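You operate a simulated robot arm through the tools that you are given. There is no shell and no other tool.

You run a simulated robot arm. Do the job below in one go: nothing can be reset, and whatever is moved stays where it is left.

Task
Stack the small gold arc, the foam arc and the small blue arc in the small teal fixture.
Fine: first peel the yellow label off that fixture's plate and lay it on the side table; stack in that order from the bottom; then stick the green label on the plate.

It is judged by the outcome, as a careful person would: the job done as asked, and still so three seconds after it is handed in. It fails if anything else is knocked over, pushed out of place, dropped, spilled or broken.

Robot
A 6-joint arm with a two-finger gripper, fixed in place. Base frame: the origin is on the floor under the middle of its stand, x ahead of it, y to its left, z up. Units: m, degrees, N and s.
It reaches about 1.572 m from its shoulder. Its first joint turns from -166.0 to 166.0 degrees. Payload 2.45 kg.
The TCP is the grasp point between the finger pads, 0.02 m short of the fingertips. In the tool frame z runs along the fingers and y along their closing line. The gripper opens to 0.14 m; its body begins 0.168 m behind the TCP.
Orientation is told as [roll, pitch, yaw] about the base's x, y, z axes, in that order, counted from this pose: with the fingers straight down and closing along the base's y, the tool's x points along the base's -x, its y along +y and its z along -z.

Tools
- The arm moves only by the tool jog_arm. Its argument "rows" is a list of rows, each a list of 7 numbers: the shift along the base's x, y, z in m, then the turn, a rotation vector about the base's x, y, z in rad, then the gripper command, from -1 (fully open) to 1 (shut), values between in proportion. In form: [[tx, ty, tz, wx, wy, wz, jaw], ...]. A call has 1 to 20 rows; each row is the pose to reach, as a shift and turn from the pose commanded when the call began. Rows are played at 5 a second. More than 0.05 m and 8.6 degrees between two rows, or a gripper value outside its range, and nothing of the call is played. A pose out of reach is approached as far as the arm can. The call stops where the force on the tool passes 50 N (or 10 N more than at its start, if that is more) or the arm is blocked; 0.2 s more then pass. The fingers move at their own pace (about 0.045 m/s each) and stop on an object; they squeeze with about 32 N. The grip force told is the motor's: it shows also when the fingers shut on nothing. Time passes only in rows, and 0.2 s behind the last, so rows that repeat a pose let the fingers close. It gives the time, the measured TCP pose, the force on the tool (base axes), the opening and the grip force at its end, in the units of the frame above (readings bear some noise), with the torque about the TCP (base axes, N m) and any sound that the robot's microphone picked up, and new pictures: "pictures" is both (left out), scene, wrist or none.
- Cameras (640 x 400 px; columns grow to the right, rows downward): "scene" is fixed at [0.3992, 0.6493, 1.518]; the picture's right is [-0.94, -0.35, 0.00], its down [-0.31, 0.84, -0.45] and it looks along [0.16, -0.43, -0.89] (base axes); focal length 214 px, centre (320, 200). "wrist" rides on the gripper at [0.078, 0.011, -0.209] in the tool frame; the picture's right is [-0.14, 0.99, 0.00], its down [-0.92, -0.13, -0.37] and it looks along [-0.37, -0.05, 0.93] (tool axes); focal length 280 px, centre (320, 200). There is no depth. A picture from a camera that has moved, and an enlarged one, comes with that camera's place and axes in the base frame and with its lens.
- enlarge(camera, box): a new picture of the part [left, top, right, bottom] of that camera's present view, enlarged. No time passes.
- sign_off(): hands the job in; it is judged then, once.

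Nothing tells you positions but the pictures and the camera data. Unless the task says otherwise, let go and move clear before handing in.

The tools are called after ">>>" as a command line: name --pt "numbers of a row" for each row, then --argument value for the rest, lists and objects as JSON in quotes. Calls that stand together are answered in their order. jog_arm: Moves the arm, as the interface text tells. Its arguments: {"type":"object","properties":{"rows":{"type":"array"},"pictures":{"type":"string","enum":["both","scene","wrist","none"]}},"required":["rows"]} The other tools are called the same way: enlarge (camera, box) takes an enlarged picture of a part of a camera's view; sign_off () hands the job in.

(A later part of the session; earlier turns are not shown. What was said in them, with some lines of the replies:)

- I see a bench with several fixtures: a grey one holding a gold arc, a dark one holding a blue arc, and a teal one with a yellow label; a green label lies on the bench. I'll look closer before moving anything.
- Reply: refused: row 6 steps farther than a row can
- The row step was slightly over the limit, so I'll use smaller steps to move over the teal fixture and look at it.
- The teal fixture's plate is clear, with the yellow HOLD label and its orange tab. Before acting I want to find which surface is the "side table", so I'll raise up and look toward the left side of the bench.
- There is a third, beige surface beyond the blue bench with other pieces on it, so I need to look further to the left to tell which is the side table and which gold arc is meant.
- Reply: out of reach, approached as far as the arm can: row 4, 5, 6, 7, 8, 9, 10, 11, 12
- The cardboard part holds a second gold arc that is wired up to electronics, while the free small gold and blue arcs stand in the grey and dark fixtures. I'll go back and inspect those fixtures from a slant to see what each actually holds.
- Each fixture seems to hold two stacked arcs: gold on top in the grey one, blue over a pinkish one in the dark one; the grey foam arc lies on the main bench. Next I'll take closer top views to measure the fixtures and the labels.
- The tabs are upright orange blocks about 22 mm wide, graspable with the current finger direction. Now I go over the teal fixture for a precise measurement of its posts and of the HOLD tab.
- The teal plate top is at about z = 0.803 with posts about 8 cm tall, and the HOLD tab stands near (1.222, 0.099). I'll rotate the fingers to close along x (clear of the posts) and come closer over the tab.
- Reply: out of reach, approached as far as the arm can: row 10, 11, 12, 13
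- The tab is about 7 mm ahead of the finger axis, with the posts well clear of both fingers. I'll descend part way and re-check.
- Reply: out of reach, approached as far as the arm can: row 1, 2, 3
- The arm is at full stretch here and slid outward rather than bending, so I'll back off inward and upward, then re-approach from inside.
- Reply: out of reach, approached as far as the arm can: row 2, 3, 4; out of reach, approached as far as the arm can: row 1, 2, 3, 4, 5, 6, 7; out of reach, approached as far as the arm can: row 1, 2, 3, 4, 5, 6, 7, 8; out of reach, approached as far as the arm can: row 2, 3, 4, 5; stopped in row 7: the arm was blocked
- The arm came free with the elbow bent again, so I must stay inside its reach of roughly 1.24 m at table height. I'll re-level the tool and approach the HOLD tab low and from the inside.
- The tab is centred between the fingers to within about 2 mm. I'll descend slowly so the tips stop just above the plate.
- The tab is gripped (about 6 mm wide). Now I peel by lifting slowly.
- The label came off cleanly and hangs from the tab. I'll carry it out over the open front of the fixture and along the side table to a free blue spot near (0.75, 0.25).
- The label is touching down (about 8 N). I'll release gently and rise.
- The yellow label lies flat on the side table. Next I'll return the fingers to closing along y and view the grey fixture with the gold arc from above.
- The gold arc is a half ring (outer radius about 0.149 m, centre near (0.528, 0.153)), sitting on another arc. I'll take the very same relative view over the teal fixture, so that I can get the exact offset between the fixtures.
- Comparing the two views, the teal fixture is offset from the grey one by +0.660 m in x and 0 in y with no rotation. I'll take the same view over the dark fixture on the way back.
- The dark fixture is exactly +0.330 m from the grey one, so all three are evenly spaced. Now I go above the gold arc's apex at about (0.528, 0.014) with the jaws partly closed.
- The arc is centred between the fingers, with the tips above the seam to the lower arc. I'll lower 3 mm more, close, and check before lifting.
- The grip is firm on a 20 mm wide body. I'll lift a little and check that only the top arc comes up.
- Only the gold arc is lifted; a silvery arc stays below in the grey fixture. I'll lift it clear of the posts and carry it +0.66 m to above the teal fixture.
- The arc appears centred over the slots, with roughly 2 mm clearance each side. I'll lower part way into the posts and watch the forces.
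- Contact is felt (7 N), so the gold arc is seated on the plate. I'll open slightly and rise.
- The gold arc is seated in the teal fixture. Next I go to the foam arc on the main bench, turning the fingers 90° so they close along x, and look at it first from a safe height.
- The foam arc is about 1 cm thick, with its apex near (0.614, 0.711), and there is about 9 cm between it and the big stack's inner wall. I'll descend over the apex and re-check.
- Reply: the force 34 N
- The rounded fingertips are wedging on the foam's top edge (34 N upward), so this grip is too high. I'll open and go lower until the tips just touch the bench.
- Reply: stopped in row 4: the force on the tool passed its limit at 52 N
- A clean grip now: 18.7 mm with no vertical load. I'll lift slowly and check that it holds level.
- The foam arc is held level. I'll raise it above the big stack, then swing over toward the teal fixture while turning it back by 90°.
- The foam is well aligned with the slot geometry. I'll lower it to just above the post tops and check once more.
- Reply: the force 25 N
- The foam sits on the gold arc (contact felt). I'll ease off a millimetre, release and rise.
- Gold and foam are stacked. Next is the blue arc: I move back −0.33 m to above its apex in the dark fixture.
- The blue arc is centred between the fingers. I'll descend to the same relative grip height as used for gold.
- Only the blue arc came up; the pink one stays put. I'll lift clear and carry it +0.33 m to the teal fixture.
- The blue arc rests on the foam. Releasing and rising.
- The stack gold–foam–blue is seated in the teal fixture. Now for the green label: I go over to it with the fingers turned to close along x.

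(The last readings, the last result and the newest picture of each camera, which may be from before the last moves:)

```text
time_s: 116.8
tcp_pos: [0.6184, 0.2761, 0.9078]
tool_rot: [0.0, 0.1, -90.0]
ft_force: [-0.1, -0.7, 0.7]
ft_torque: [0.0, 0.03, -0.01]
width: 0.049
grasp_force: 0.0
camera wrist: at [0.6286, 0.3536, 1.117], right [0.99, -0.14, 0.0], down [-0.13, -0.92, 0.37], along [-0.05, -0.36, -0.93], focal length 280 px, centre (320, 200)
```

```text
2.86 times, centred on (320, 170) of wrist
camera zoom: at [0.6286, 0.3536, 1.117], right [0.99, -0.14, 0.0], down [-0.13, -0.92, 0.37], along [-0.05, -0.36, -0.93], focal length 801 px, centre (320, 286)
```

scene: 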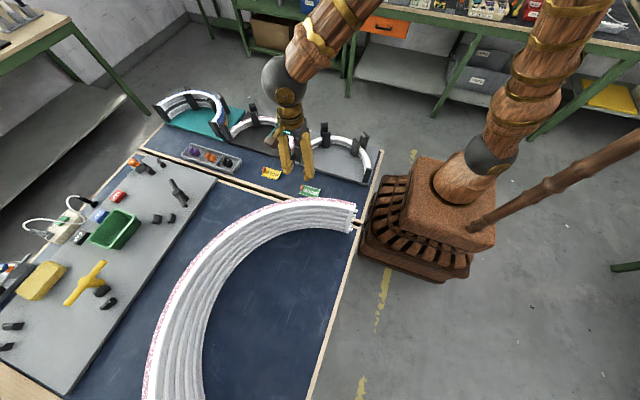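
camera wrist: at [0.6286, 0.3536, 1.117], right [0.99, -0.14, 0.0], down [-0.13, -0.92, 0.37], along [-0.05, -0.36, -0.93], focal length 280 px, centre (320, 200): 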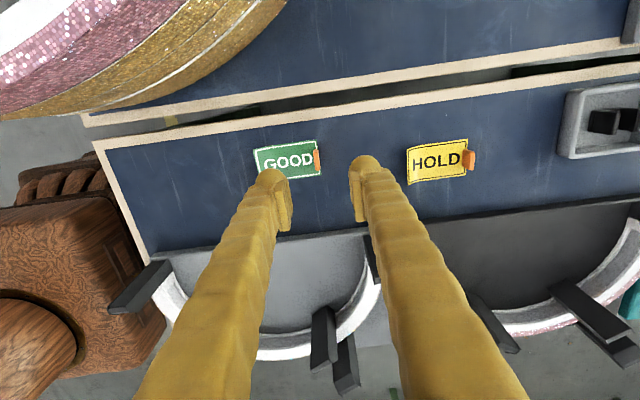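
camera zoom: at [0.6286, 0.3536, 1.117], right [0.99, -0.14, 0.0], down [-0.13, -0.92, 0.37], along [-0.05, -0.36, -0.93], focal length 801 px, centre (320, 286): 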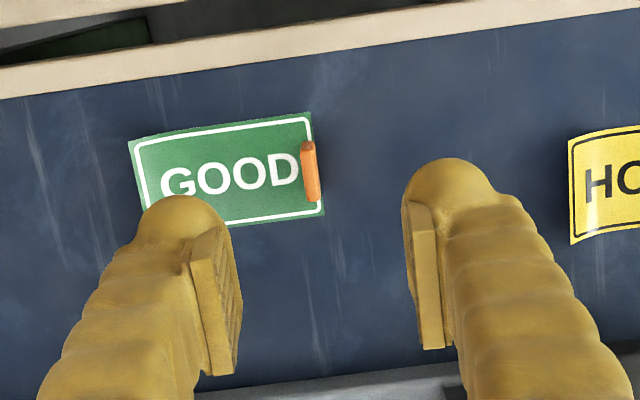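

>>> jog_arm --pt "-0.004 0.001 -0.03 0 0 0 0.3" --pt "-0.004 0.001 -0.06 0 0 0 0.3" --pt "-0.004 0.001 -0.078 0 0 0 0.3" --pt "-0.004 0.001 -0.078 0 0 0 0.3" --pictures "wrist"

>>> enlarge --camera "wrist" --box '[260, 120, 380, 240]'

>>> enlarge --camera "scene" --box '[280, 160, 340, 205]'

```text
time_s: 117.8
tcp_pos: [0.613, 0.2774, 0.8304]
tool_rot: [0.0, 0.1, -90.0]
ft_force: [0.8, 0.2, -0.3]
ft_torque: [0.01, -0.01, 0.0]
width: 0.0489
grasp_force: 0.1
camera wrist: at [0.6235, 0.3551, 1.0395], right [0.99, -0.14, 0.0], down [-0.13, -0.92, 0.37], along [-0.05, -0.36, -0.93], focal length 280 px, centre (320, 200)
```

wrist: 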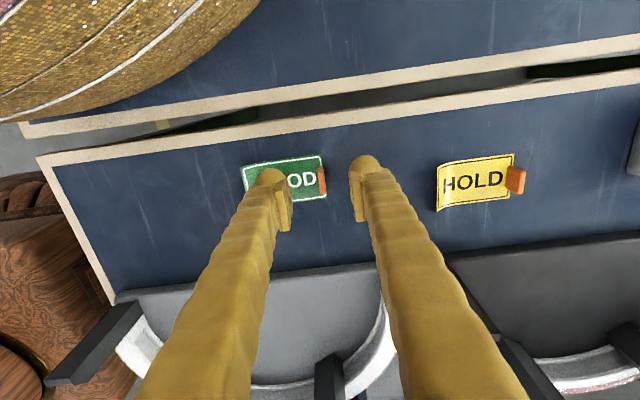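

```text
3.33 times, centred on (320, 180) of wrist
camera zoom: at [0.6235, 0.3551, 1.0395], right [0.99, -0.14, 0.0], down [-0.13, -0.92, 0.37], along [-0.05, -0.36, -0.93], focal length 935 px, centre (320, 267)
```

zoom: 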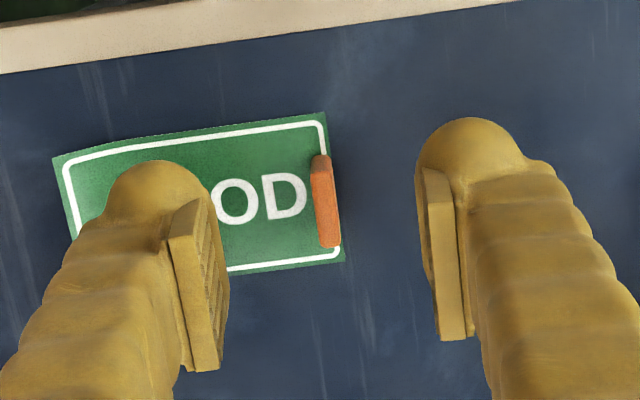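

```text
8.89 times, centred on (310, 182) of scene
camera zoom: at [0.3992, 0.6493, 1.518], right [-0.94, -0.35, 0.0], down [-0.31, 0.84, -0.45], along [0.16, -0.43, -0.89], focal length 1906 px, centre (409, 356)
```

zoom: 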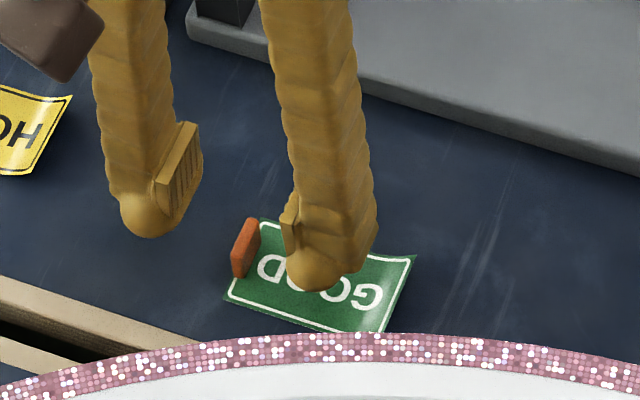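

>>> jog_arm --pt "0.001 0 -0.01 0 0 0 0.3" --pt "0.001 0 -0.018 0 0 0 0.3" --pt "0.001 0 -0.024 0 0 0 0.3" --pt "0.001 0 -0.024 0 0 0 0.5" --pt "0.001 0 -0.024 0 0 0 0.75" --pt "0.001 0 -0.024 0 0 0 1" --pt "0.001 0 -0.024 0 0 0 1" --pt "0.001 0 -0.024 0 0 0 1" --pictures "wrist"

>>> enlarge --camera "scene" --box '[280, 160, 340, 205]'

```text
time_s: 119.6
tcp_pos: [0.6129, 0.2788, 0.8072]
tool_rot: [0.1, 0.1, -90.1]
ft_force: [-0.4, -0.2, 0.0]
ft_torque: [0.05, 0.02, 0.04]
width: 0.0062
grasp_force: 31.6
camera wrist: at [0.6247, 0.3556, 1.0164], right [0.99, -0.14, 0.0], down [-0.13, -0.92, 0.37], along [-0.05, -0.36, -0.93], focal length 280 px, centre (320, 200)
```

wrist: 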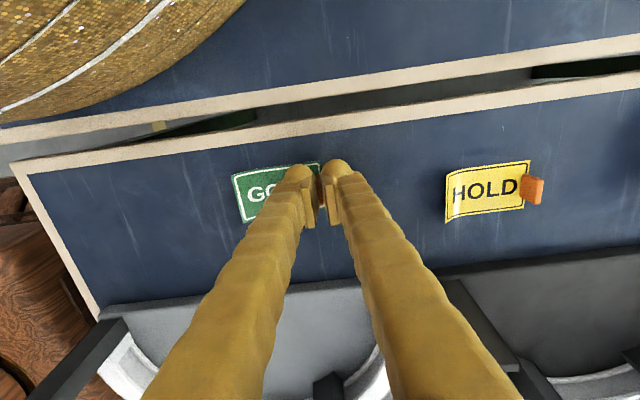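

```text
8.89 times, centred on (310, 182) of scene
camera zoom: at [0.3992, 0.6493, 1.518], right [-0.94, -0.35, 0.0], down [-0.31, 0.84, -0.45], along [0.16, -0.43, -0.89], focal length 1906 px, centre (409, 356)
```

zoom: 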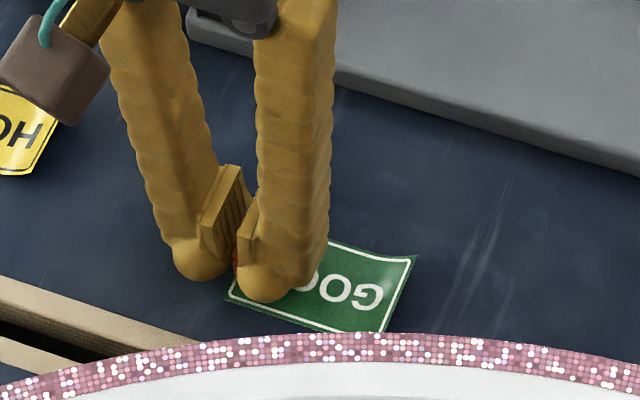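

The green label's tab is gripped. Lifting it gently and carrying it along the side table toward the front of the teal fixture.

>>> jog_arm --pt "0 0 0.004 0 0 0 1" --pt "0 0 0.01 0 0 0 1" --pt "0 0 0.02 0 0 0 1" --pt "0 0 0.04 0 0 0 1" --pt "0 -0.005 0.07 0 0 0 1" --pt "0 -0.01 0.09 0 0 0 1" --pt "0 -0.01 0.09 0 0 0 1"

>>> enlarge --camera "scene" --box '[260, 140, 340, 205]'

```text
time_s: 121.2
tcp_pos: [0.6134, 0.2674, 0.8987]
tool_rot: [0.1, 0.2, -90.0]
ft_force: [0.0, -0.1, 0.4]
ft_torque: [0.01, -0.01, 0.01]
width: 0.0059
grasp_force: 31.7
camera wrist: at [0.6237, 0.3448, 1.1076], right [0.99, -0.14, 0.0], down [-0.13, -0.92, 0.37], along [-0.05, -0.36, -0.93], focal length 280 px, centre (320, 200)
```

scene: 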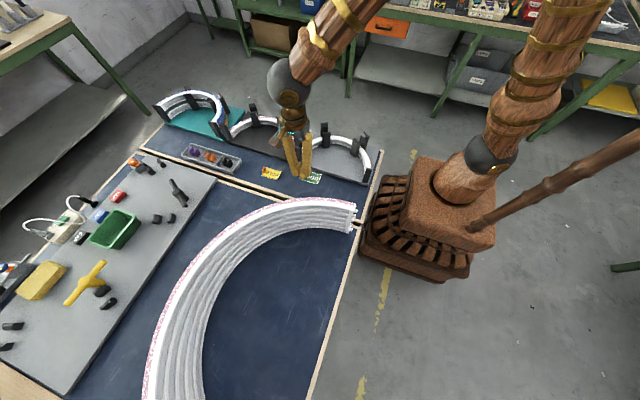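
wrist: 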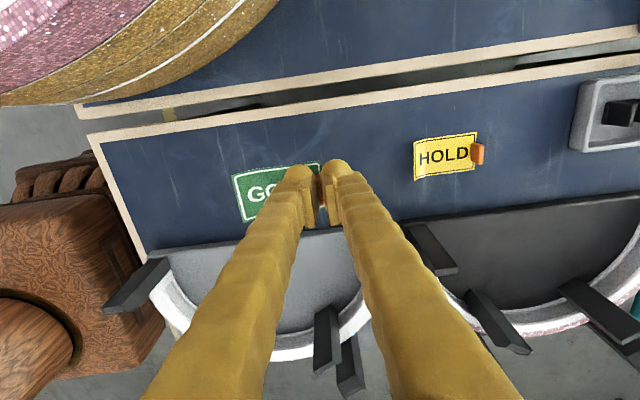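

```text
6.15 times, centred on (300, 172) of scene
camera zoom: at [0.3992, 0.6493, 1.518], right [-0.94, -0.35, 0.0], down [-0.31, 0.84, -0.45], along [0.16, -0.43, -0.89], focal length 1320 px, centre (443, 369)
```

zoom: 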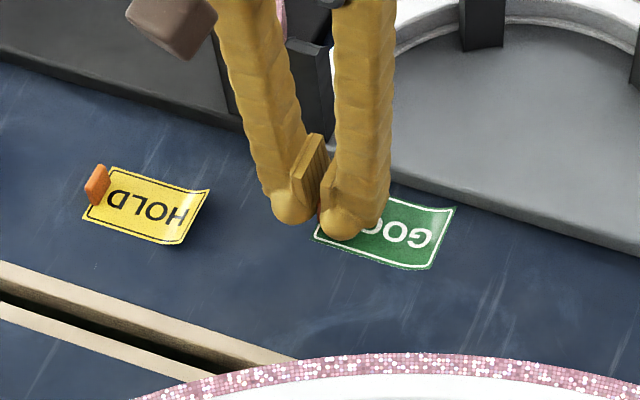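

>>> jog_arm --pt "0.045 -0.003 0.003 0 0 0 1" --pt "0.09 -0.006 0.005 0 0 0 1" --pt "0.135 -0.009 0.005 0 0 0 1" --pt "0.18 -0.012 0.005 0 0 0 1" --pt "0.225 -0.012 0.005 0 0 0 1" --pt "0.27 -0.012 0.005 0 0 0 1" --pt "0.315 -0.012 0.005 0 0 0 1" --pt "0.36 -0.012 0.005 0 0 0 1" --pt "0.405 -0.012 0.005 0 0 0 1" --pt "0.45 -0.012 0.005 0 0 0 1" --pt "0.495 -0.012 0.0 0 0 0 1" --pt "0.53 -0.012 -0.005 0 0 0 1" --pt "0.557 -0.012 -0.015 0 0 0 1" --pt "0.557 -0.012 -0.025 0 0 0 1" --pt "0.557 -0.012 -0.025 0 0 0 1"

>>> enlarge --camera "wrist" --box '[180, 120, 480, 340]'

>>> enlarge --camera "scene" --box '[140, 60, 260, 160]'

```text
time_s: 124.4
tcp_pos: [1.1707, 0.2542, 0.8717]
tool_rot: [0.1, 0.1, -90.0]
ft_force: [-0.4, -0.2, 0.3]
ft_torque: [-0.01, 0.0, 0.04]
width: 0.0062
grasp_force: 31.9
camera wrist: at [1.1814, 0.3325, 1.0809], right [0.99, -0.14, 0.0], down [-0.13, -0.92, 0.37], along [-0.05, -0.36, -0.93], focal length 280 px, centre (320, 200)
```

scene: 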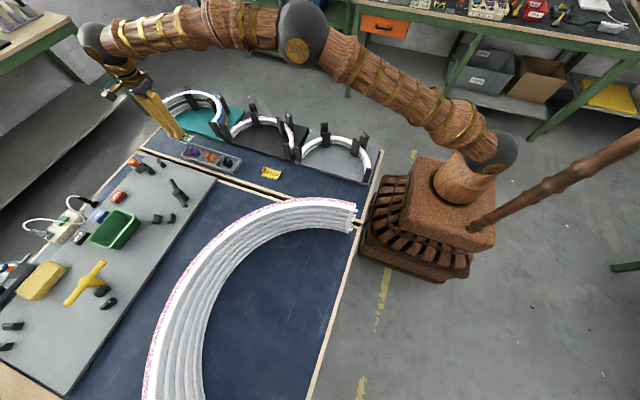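
wrist: 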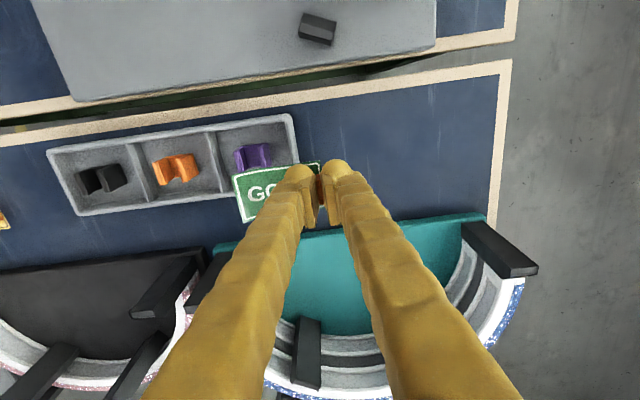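

```text
1.82 times, centred on (330, 230) of wrist
camera zoom: at [1.1814, 0.3325, 1.0809], right [0.99, -0.14, 0.0], down [-0.13, -0.92, 0.37], along [-0.05, -0.36, -0.93], focal length 510 px, centre (302, 146)
```

zoom: 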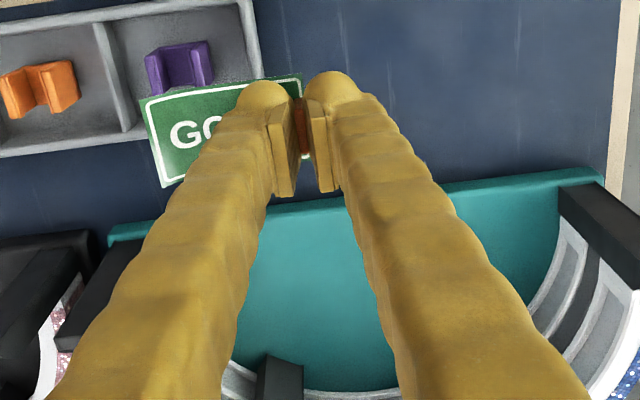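

```text
4.00 times, centred on (200, 110) of scene
camera zoom: at [0.3992, 0.6493, 1.518], right [-0.94, -0.35, 0.0], down [-0.31, 0.84, -0.45], along [0.16, -0.43, -0.89], focal length 858 px, centre (800, 560)
```

zoom: 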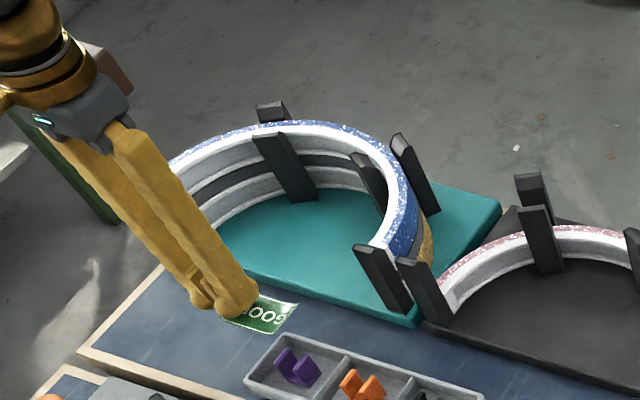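

Moving the label in over the open front of the fixture to the spot where the yellow one was.

>>> jog_arm --pt "0.01 -0.035 0 0 0 0 1" --pt "0.02 -0.07 0 0 0 0 1" --pt "0.03 -0.105 0 0 0 0 1" --pt "0.04 -0.135 0 0 0 0 1" --pt "0.046 -0.146 -0.005 0 0 0 1" --pt "0.046 -0.146 -0.015 0 0 0 1" --pt "0.046 -0.146 -0.025 0 0 0 1" --pt "0.046 -0.146 -0.032 0 0 0 1" --pt "0.046 -0.146 -0.032 0 0 0 1"

>>> enlarge --camera "wrist" --box '[180, 100, 480, 320]'

>>> enlarge --camera "scene" --box '[150, 75, 245, 145]'

```text
time_s: 126.4
tcp_pos: [1.2172, 0.1093, 0.8394]
tool_rot: [0.2, 0.1, -90.0]
ft_force: [-0.2, -0.4, 0.7]
ft_torque: [0.01, 0.01, 0.01]
width: 0.0059
grasp_force: 32.0
camera wrist: at [1.2283, 0.1878, 1.0486], right [0.99, -0.14, 0.0], down [-0.13, -0.92, 0.37], along [-0.05, -0.36, -0.93], focal length 280 px, centre (320, 200)
```

scene: 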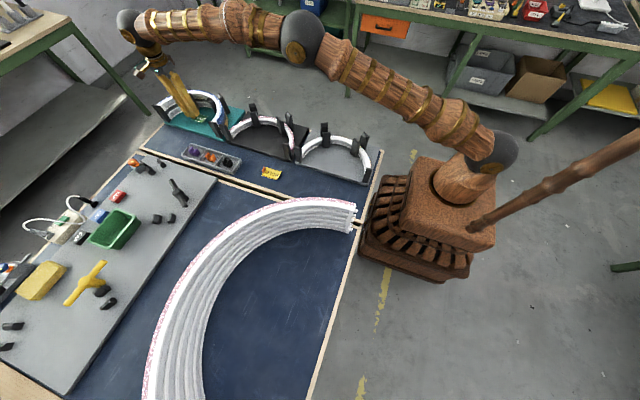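
wrist: 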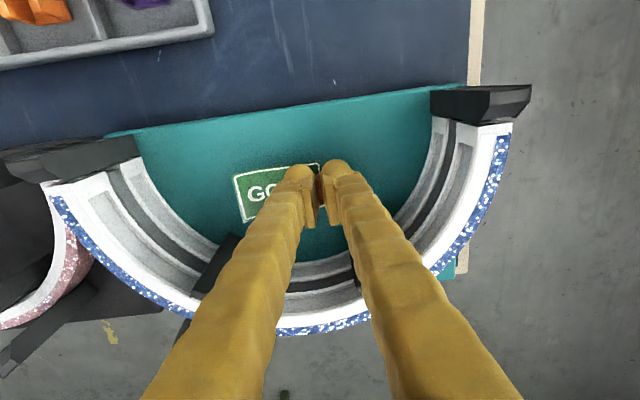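

```text
1.82 times, centred on (330, 210) of wrist
camera zoom: at [1.2283, 0.1878, 1.0486], right [0.99, -0.14, 0.0], down [-0.13, -0.92, 0.37], along [-0.05, -0.36, -0.93], focal length 510 px, centre (302, 182)
```

zoom: 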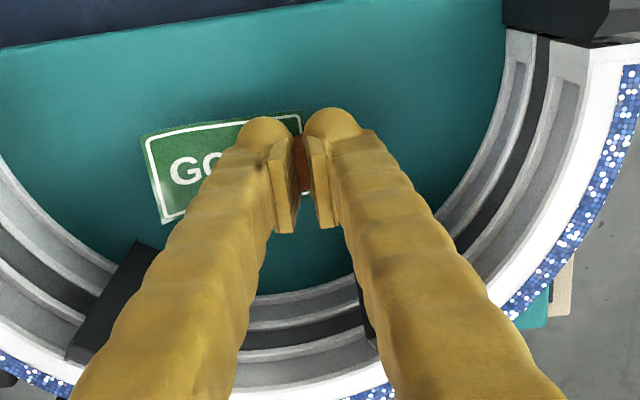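

```text
5.71 times, centred on (198, 110) of scene
camera zoom: at [0.3992, 0.6493, 1.518], right [-0.94, -0.35, 0.0], down [-0.31, 0.84, -0.45], along [0.16, -0.43, -0.89], focal length 1226 px, centre (1020, 714)
```

zoom: 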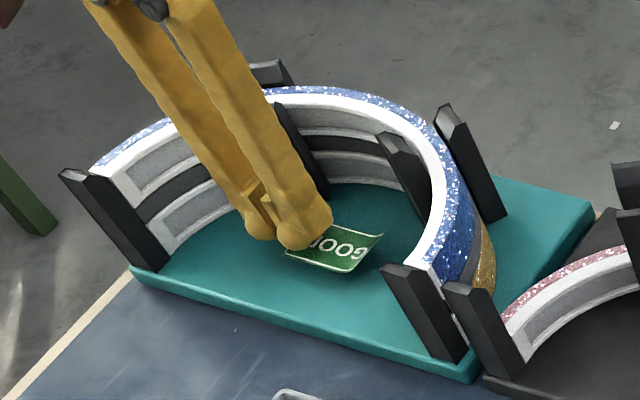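

>>> jog_arm --pt "0 0 -0.005 0 0 0 1" --pt "0 0 -0.009 0 0 0 1" --pt "0 0 -0.012 0 0 0 1" --pt "0 0 -0.012 0 0 0 1" --pictures "none"

```text
time_s: 127.4
tcp_pos: [1.2195, 0.1101, 0.8271]
tool_rot: [0.0, 0.2, -90.1]
ft_force: [-0.3, -0.1, 0.2]
ft_torque: [-0.01, 0.0, 0.01]
width: 0.0061
grasp_force: 31.8
```

>>> jog_arm --pt "0 0 -0.001 0 0 0 1" --pt "0 0 -0.002 0 0 0 1" --pt "0 0 -0.002 0 0 0 1" --pictures "none"

```text
time_s: 128.2
tcp_pos: [1.2175, 0.1094, 0.8239]
tool_rot: [0.1, 0.2, -90.0]
ft_force: [-0.4, 0.5, 2.1]
ft_torque: [-0.01, 0.0, 0.0]
width: 0.006
grasp_force: 31.6
```

>>> jog_arm --pt "0 0 -0.001 0 0 0 1" --pt "0 0 -0.0015 0 0 0 1" --pt "0 0 -0.0015 0 0 0 1" --pictures "none"

>>> enlarge --camera "scene" --box '[170, 90, 240, 140]'

```text
time_s: 129.0
tcp_pos: [1.2169, 0.1092, 0.8247]
tool_rot: [0.1, 0.2, -89.9]
ft_force: [0.8, 1.0, 9.2]
ft_torque: [0.02, 0.04, 0.0]
width: 0.0058
grasp_force: 31.9
```

```text
8.00 times, centred on (205, 115) of scene
camera zoom: at [0.3992, 0.6493, 1.518], right [-0.94, -0.35, 0.0], down [-0.31, 0.84, -0.45], along [0.16, -0.43, -0.89], focal length 1716 px, centre (1240, 880)
```

zoom: 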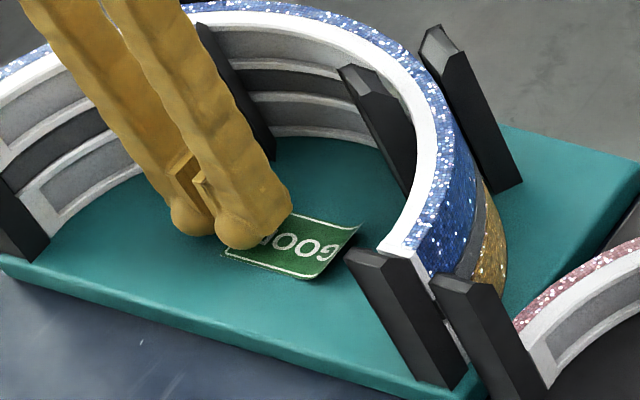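

The label touches the plate, but its far end is still curled up. I'll press a bit more firmly here, release, then press on the label face with closed fingertips.

>>> jog_arm --pt "0 0 -0.001 0 0 0 1" --pt "0 0 -0.001 0 0 0 1" --pt "0 0 -0.001 0 0 0 1" --pictures "none"

>>> enlarge --camera "scene" --box '[170, 90, 240, 140]'

```text
time_s: 129.8
tcp_pos: [1.2186, 0.1106, 0.8249]
tool_rot: [0.1, 0.0, -89.9]
ft_force: [6.1, -0.9, 24.0]
ft_torque: [-0.04, -0.08, -0.02]
width: 0.0061
grasp_force: 32.1
```

```text
8.00 times, centred on (205, 115) of scene
camera zoom: at [0.3992, 0.6493, 1.518], right [-0.94, -0.35, 0.0], down [-0.31, 0.84, -0.45], along [0.16, -0.43, -0.89], focal length 1716 px, centre (1240, 880)
```

zoom: 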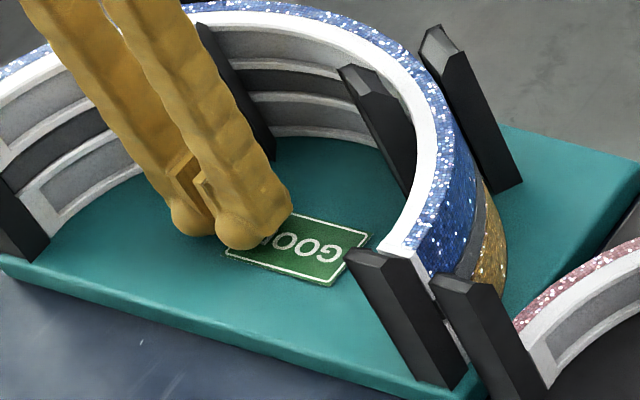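

The label has snapped flat: it is stuck. I'll release, back off upward, and exit through the open front.

>>> jog_arm --pt "0 0 0.001 0 0 0 1" --pt "0 0 0.001 0 0 0 0.8" --pt "0 0 0.001 0 0 0 0.65" --pt "0 0 0.001 0 0 0 0.6" --pt "0 0 0.008 0 0 0 0.6" --pt "0 0 0.02 0 0 0 0.6" --pt "0 0 0.035 0 0 0 0.6" --pt "0 0 0.045 0 0 0 0.6"

>>> enlarge --camera "scene" --box '[170, 90, 240, 140]'

```text
time_s: 131.6
tcp_pos: [1.2166, 0.1096, 0.8678]
tool_rot: [0.0, 0.1, -90.0]
ft_force: [-0.5, 0.1, -0.2]
ft_torque: [-0.01, -0.01, -0.02]
width: 0.0278
grasp_force: 0.0
camera wrist: at [1.2278, 0.1868, 1.0778], right [0.99, -0.14, 0.0], down [-0.13, -0.92, 0.37], along [-0.05, -0.36, -0.93], focal length 280 px, centre (320, 200)
```

scene: 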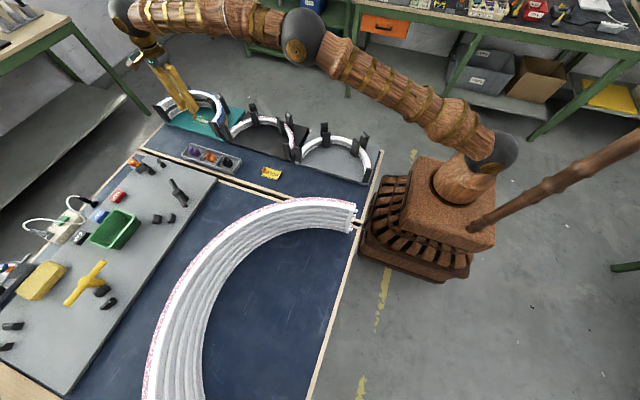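
wrist: 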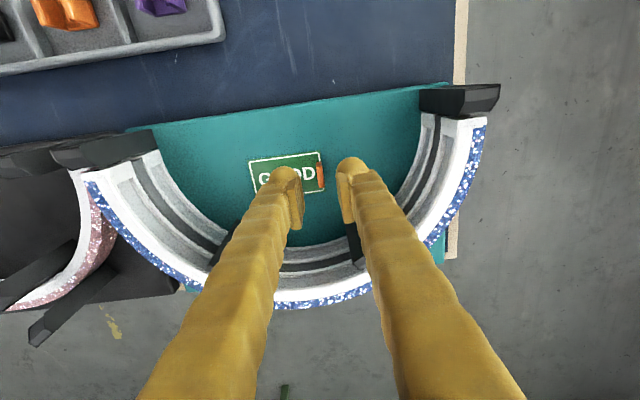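

```text
8.00 times, centred on (205, 115) of scene
camera zoom: at [0.3992, 0.6493, 1.518], right [-0.94, -0.35, 0.0], down [-0.31, 0.84, -0.45], along [0.16, -0.43, -0.89], focal length 1716 px, centre (1240, 880)
```

zoom: 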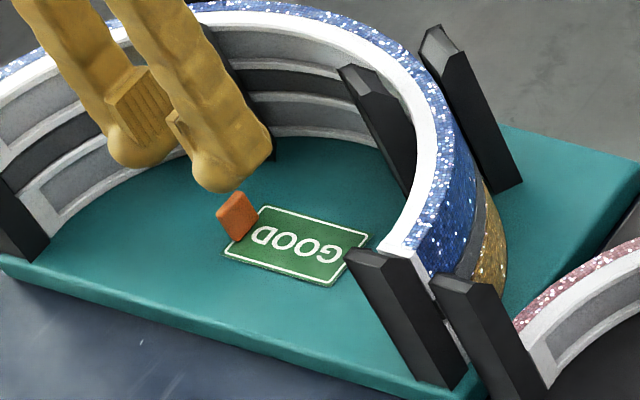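

The green label is stuck flat. Moving the arm clear of the fixture.

>>> jog_arm --pt "-0.01 0.03 0.005 0 0 0 0.6" --pt "-0.025 0.06 0.015 0 0 0 0.6" --pt "-0.045 0.095 0.03 0 0 0 0.6" --pt "-0.07 0.12 0.055 0 0 0 0.6" --pt "-0.1 0.14 0.085 0 0 0 0.6" --pt "-0.14 0.15 0.11 0 0 0 0.6" --pt "-0.18 0.15 0.13 0 0 0 0.6" --pt "-0.22 0.15 0.15 0 0 0 0.6" --pt "-0.26 0.15 0.17 0 0 0 0.6" --pt "-0.3 0.15 0.19 0 0 0 0.6" --pt "-0.34 0.13 0.2 0 0 0 0.6" --pt "-0.38 0.11 0.2 0 0 0 0.6" --pt "-0.42 0.09 0.2 0 0 0 0.6" --pt "-0.46 0.07 0.2 0 0 0 0.6" --pt "-0.5 0.05 0.2 0 0 0 0.6"

>>> enlarge --camera "scene" --box '[140, 70, 260, 150]'

>>> enlarge --camera "scene" --box '[200, 90, 400, 215]'

```text
time_s: 134.8
tcp_pos: [0.7163, 0.1575, 1.068]
tool_rot: [-0.1, 0.1, -90.0]
ft_force: [0.6, -0.1, -0.3]
ft_torque: [0.0, 0.0, 0.02]
width: 0.0282
grasp_force: 0.0
camera wrist: at [0.7269, 0.2347, 1.2781], right [0.99, -0.14, 0.0], down [-0.13, -0.92, 0.37], along [-0.05, -0.36, -0.93], focal length 280 px, centre (320, 200)
```

scene: 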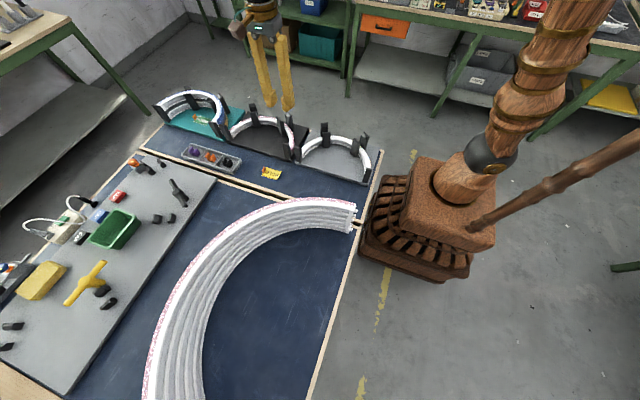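
wrist: 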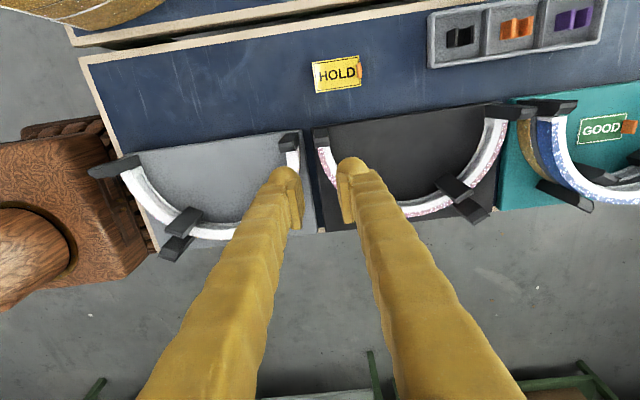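

```text
5.00 times, centred on (200, 110) of scene
camera zoom: at [0.3992, 0.6493, 1.518], right [-0.94, -0.35, 0.0], down [-0.31, 0.84, -0.45], along [0.16, -0.43, -0.89], focal length 1072 px, centre (920, 650)
```

zoom: 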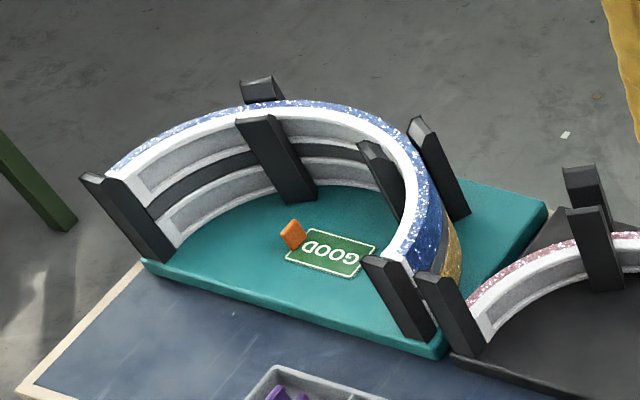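

```text
3.20 times, centred on (300, 152) of scene
camera zoom: at [0.3992, 0.6493, 1.518], right [-0.94, -0.35, 0.0], down [-0.31, 0.84, -0.45], along [0.16, -0.43, -0.89], focal length 686 px, centre (384, 352)
```

zoom: 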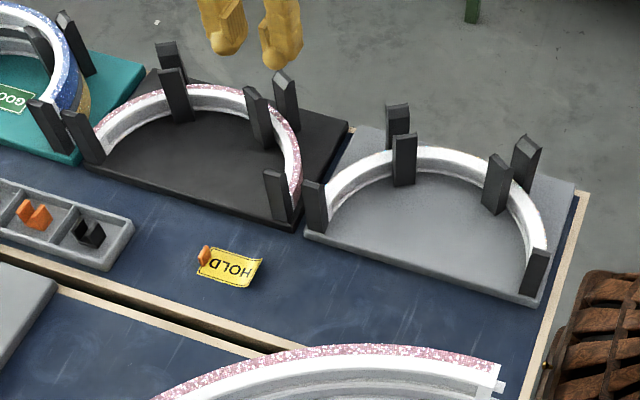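

>>> enlarge --camera "wrist" --box '[500, 80, 640, 220]'

>>> enlarge --camera "scene" --box '[205, 90, 245, 140]'

```text
2.86 times, centred on (570, 150) of wrist
camera zoom: at [0.7269, 0.2347, 1.2781], right [0.99, -0.14, 0.0], down [-0.13, -0.92, 0.37], along [-0.05, -0.36, -0.93], focal length 801 px, centre (-394, 343)
```

zoom: 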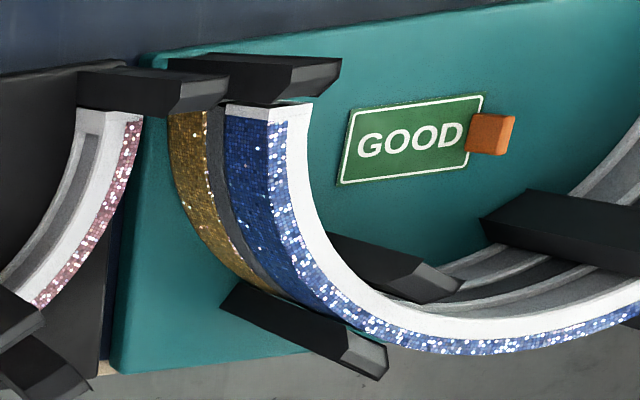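

```text
8.00 times, centred on (225, 115) of scene
camera zoom: at [0.3992, 0.6493, 1.518], right [-0.94, -0.35, 0.0], down [-0.31, 0.84, -0.45], along [0.16, -0.43, -0.89], focal length 1716 px, centre (1080, 880)
```

zoom: 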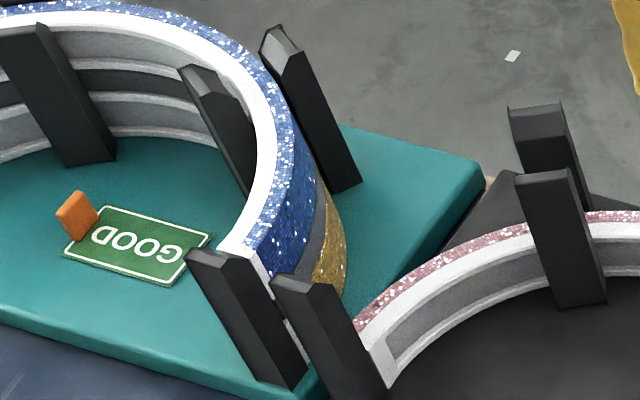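

The teal fixture now holds gold, foam and blue from the bottom up, seated between the posts. The GOOD label is flat on its plate, the HOLD label is on the side table, and the arm is clear with nothing else disturbed. I'm handing the job in.

>>> sign_off

```text
The job is handed in.
```

The teal fixture now holds the gold arc, then the foam arc, then the blue arc from the bottom up, all seated between its posts. I handed the job in with the gripper open and the arm clear. The last pictures showed nothing else moved, but I have no result from the judging.

- **Labels:** I peeled the yellow HOLD label first and laid it on the side table. The green GOOD label went on last; I pressed it until it lay flat on the teal plate.
- **Which side table:** I took "side table" to mean the narrow blue-topped table the small fixtures stand on.
- **Which gold arc:** There are two small gold arcs. I used the loose one on top in the grey fixture, not the one on the main bench that is wired to a controller.
- **Arcs left in place:** The silvery arc under the gold one and the pink arc under the blue one stayed in their fixtures.
- **Foam arc:** My first grip was too high and pushed down on the foam, and it tripped the force limit (52 N) as I let go. I re-gripped lower, and it looked undamaged in the pictures.
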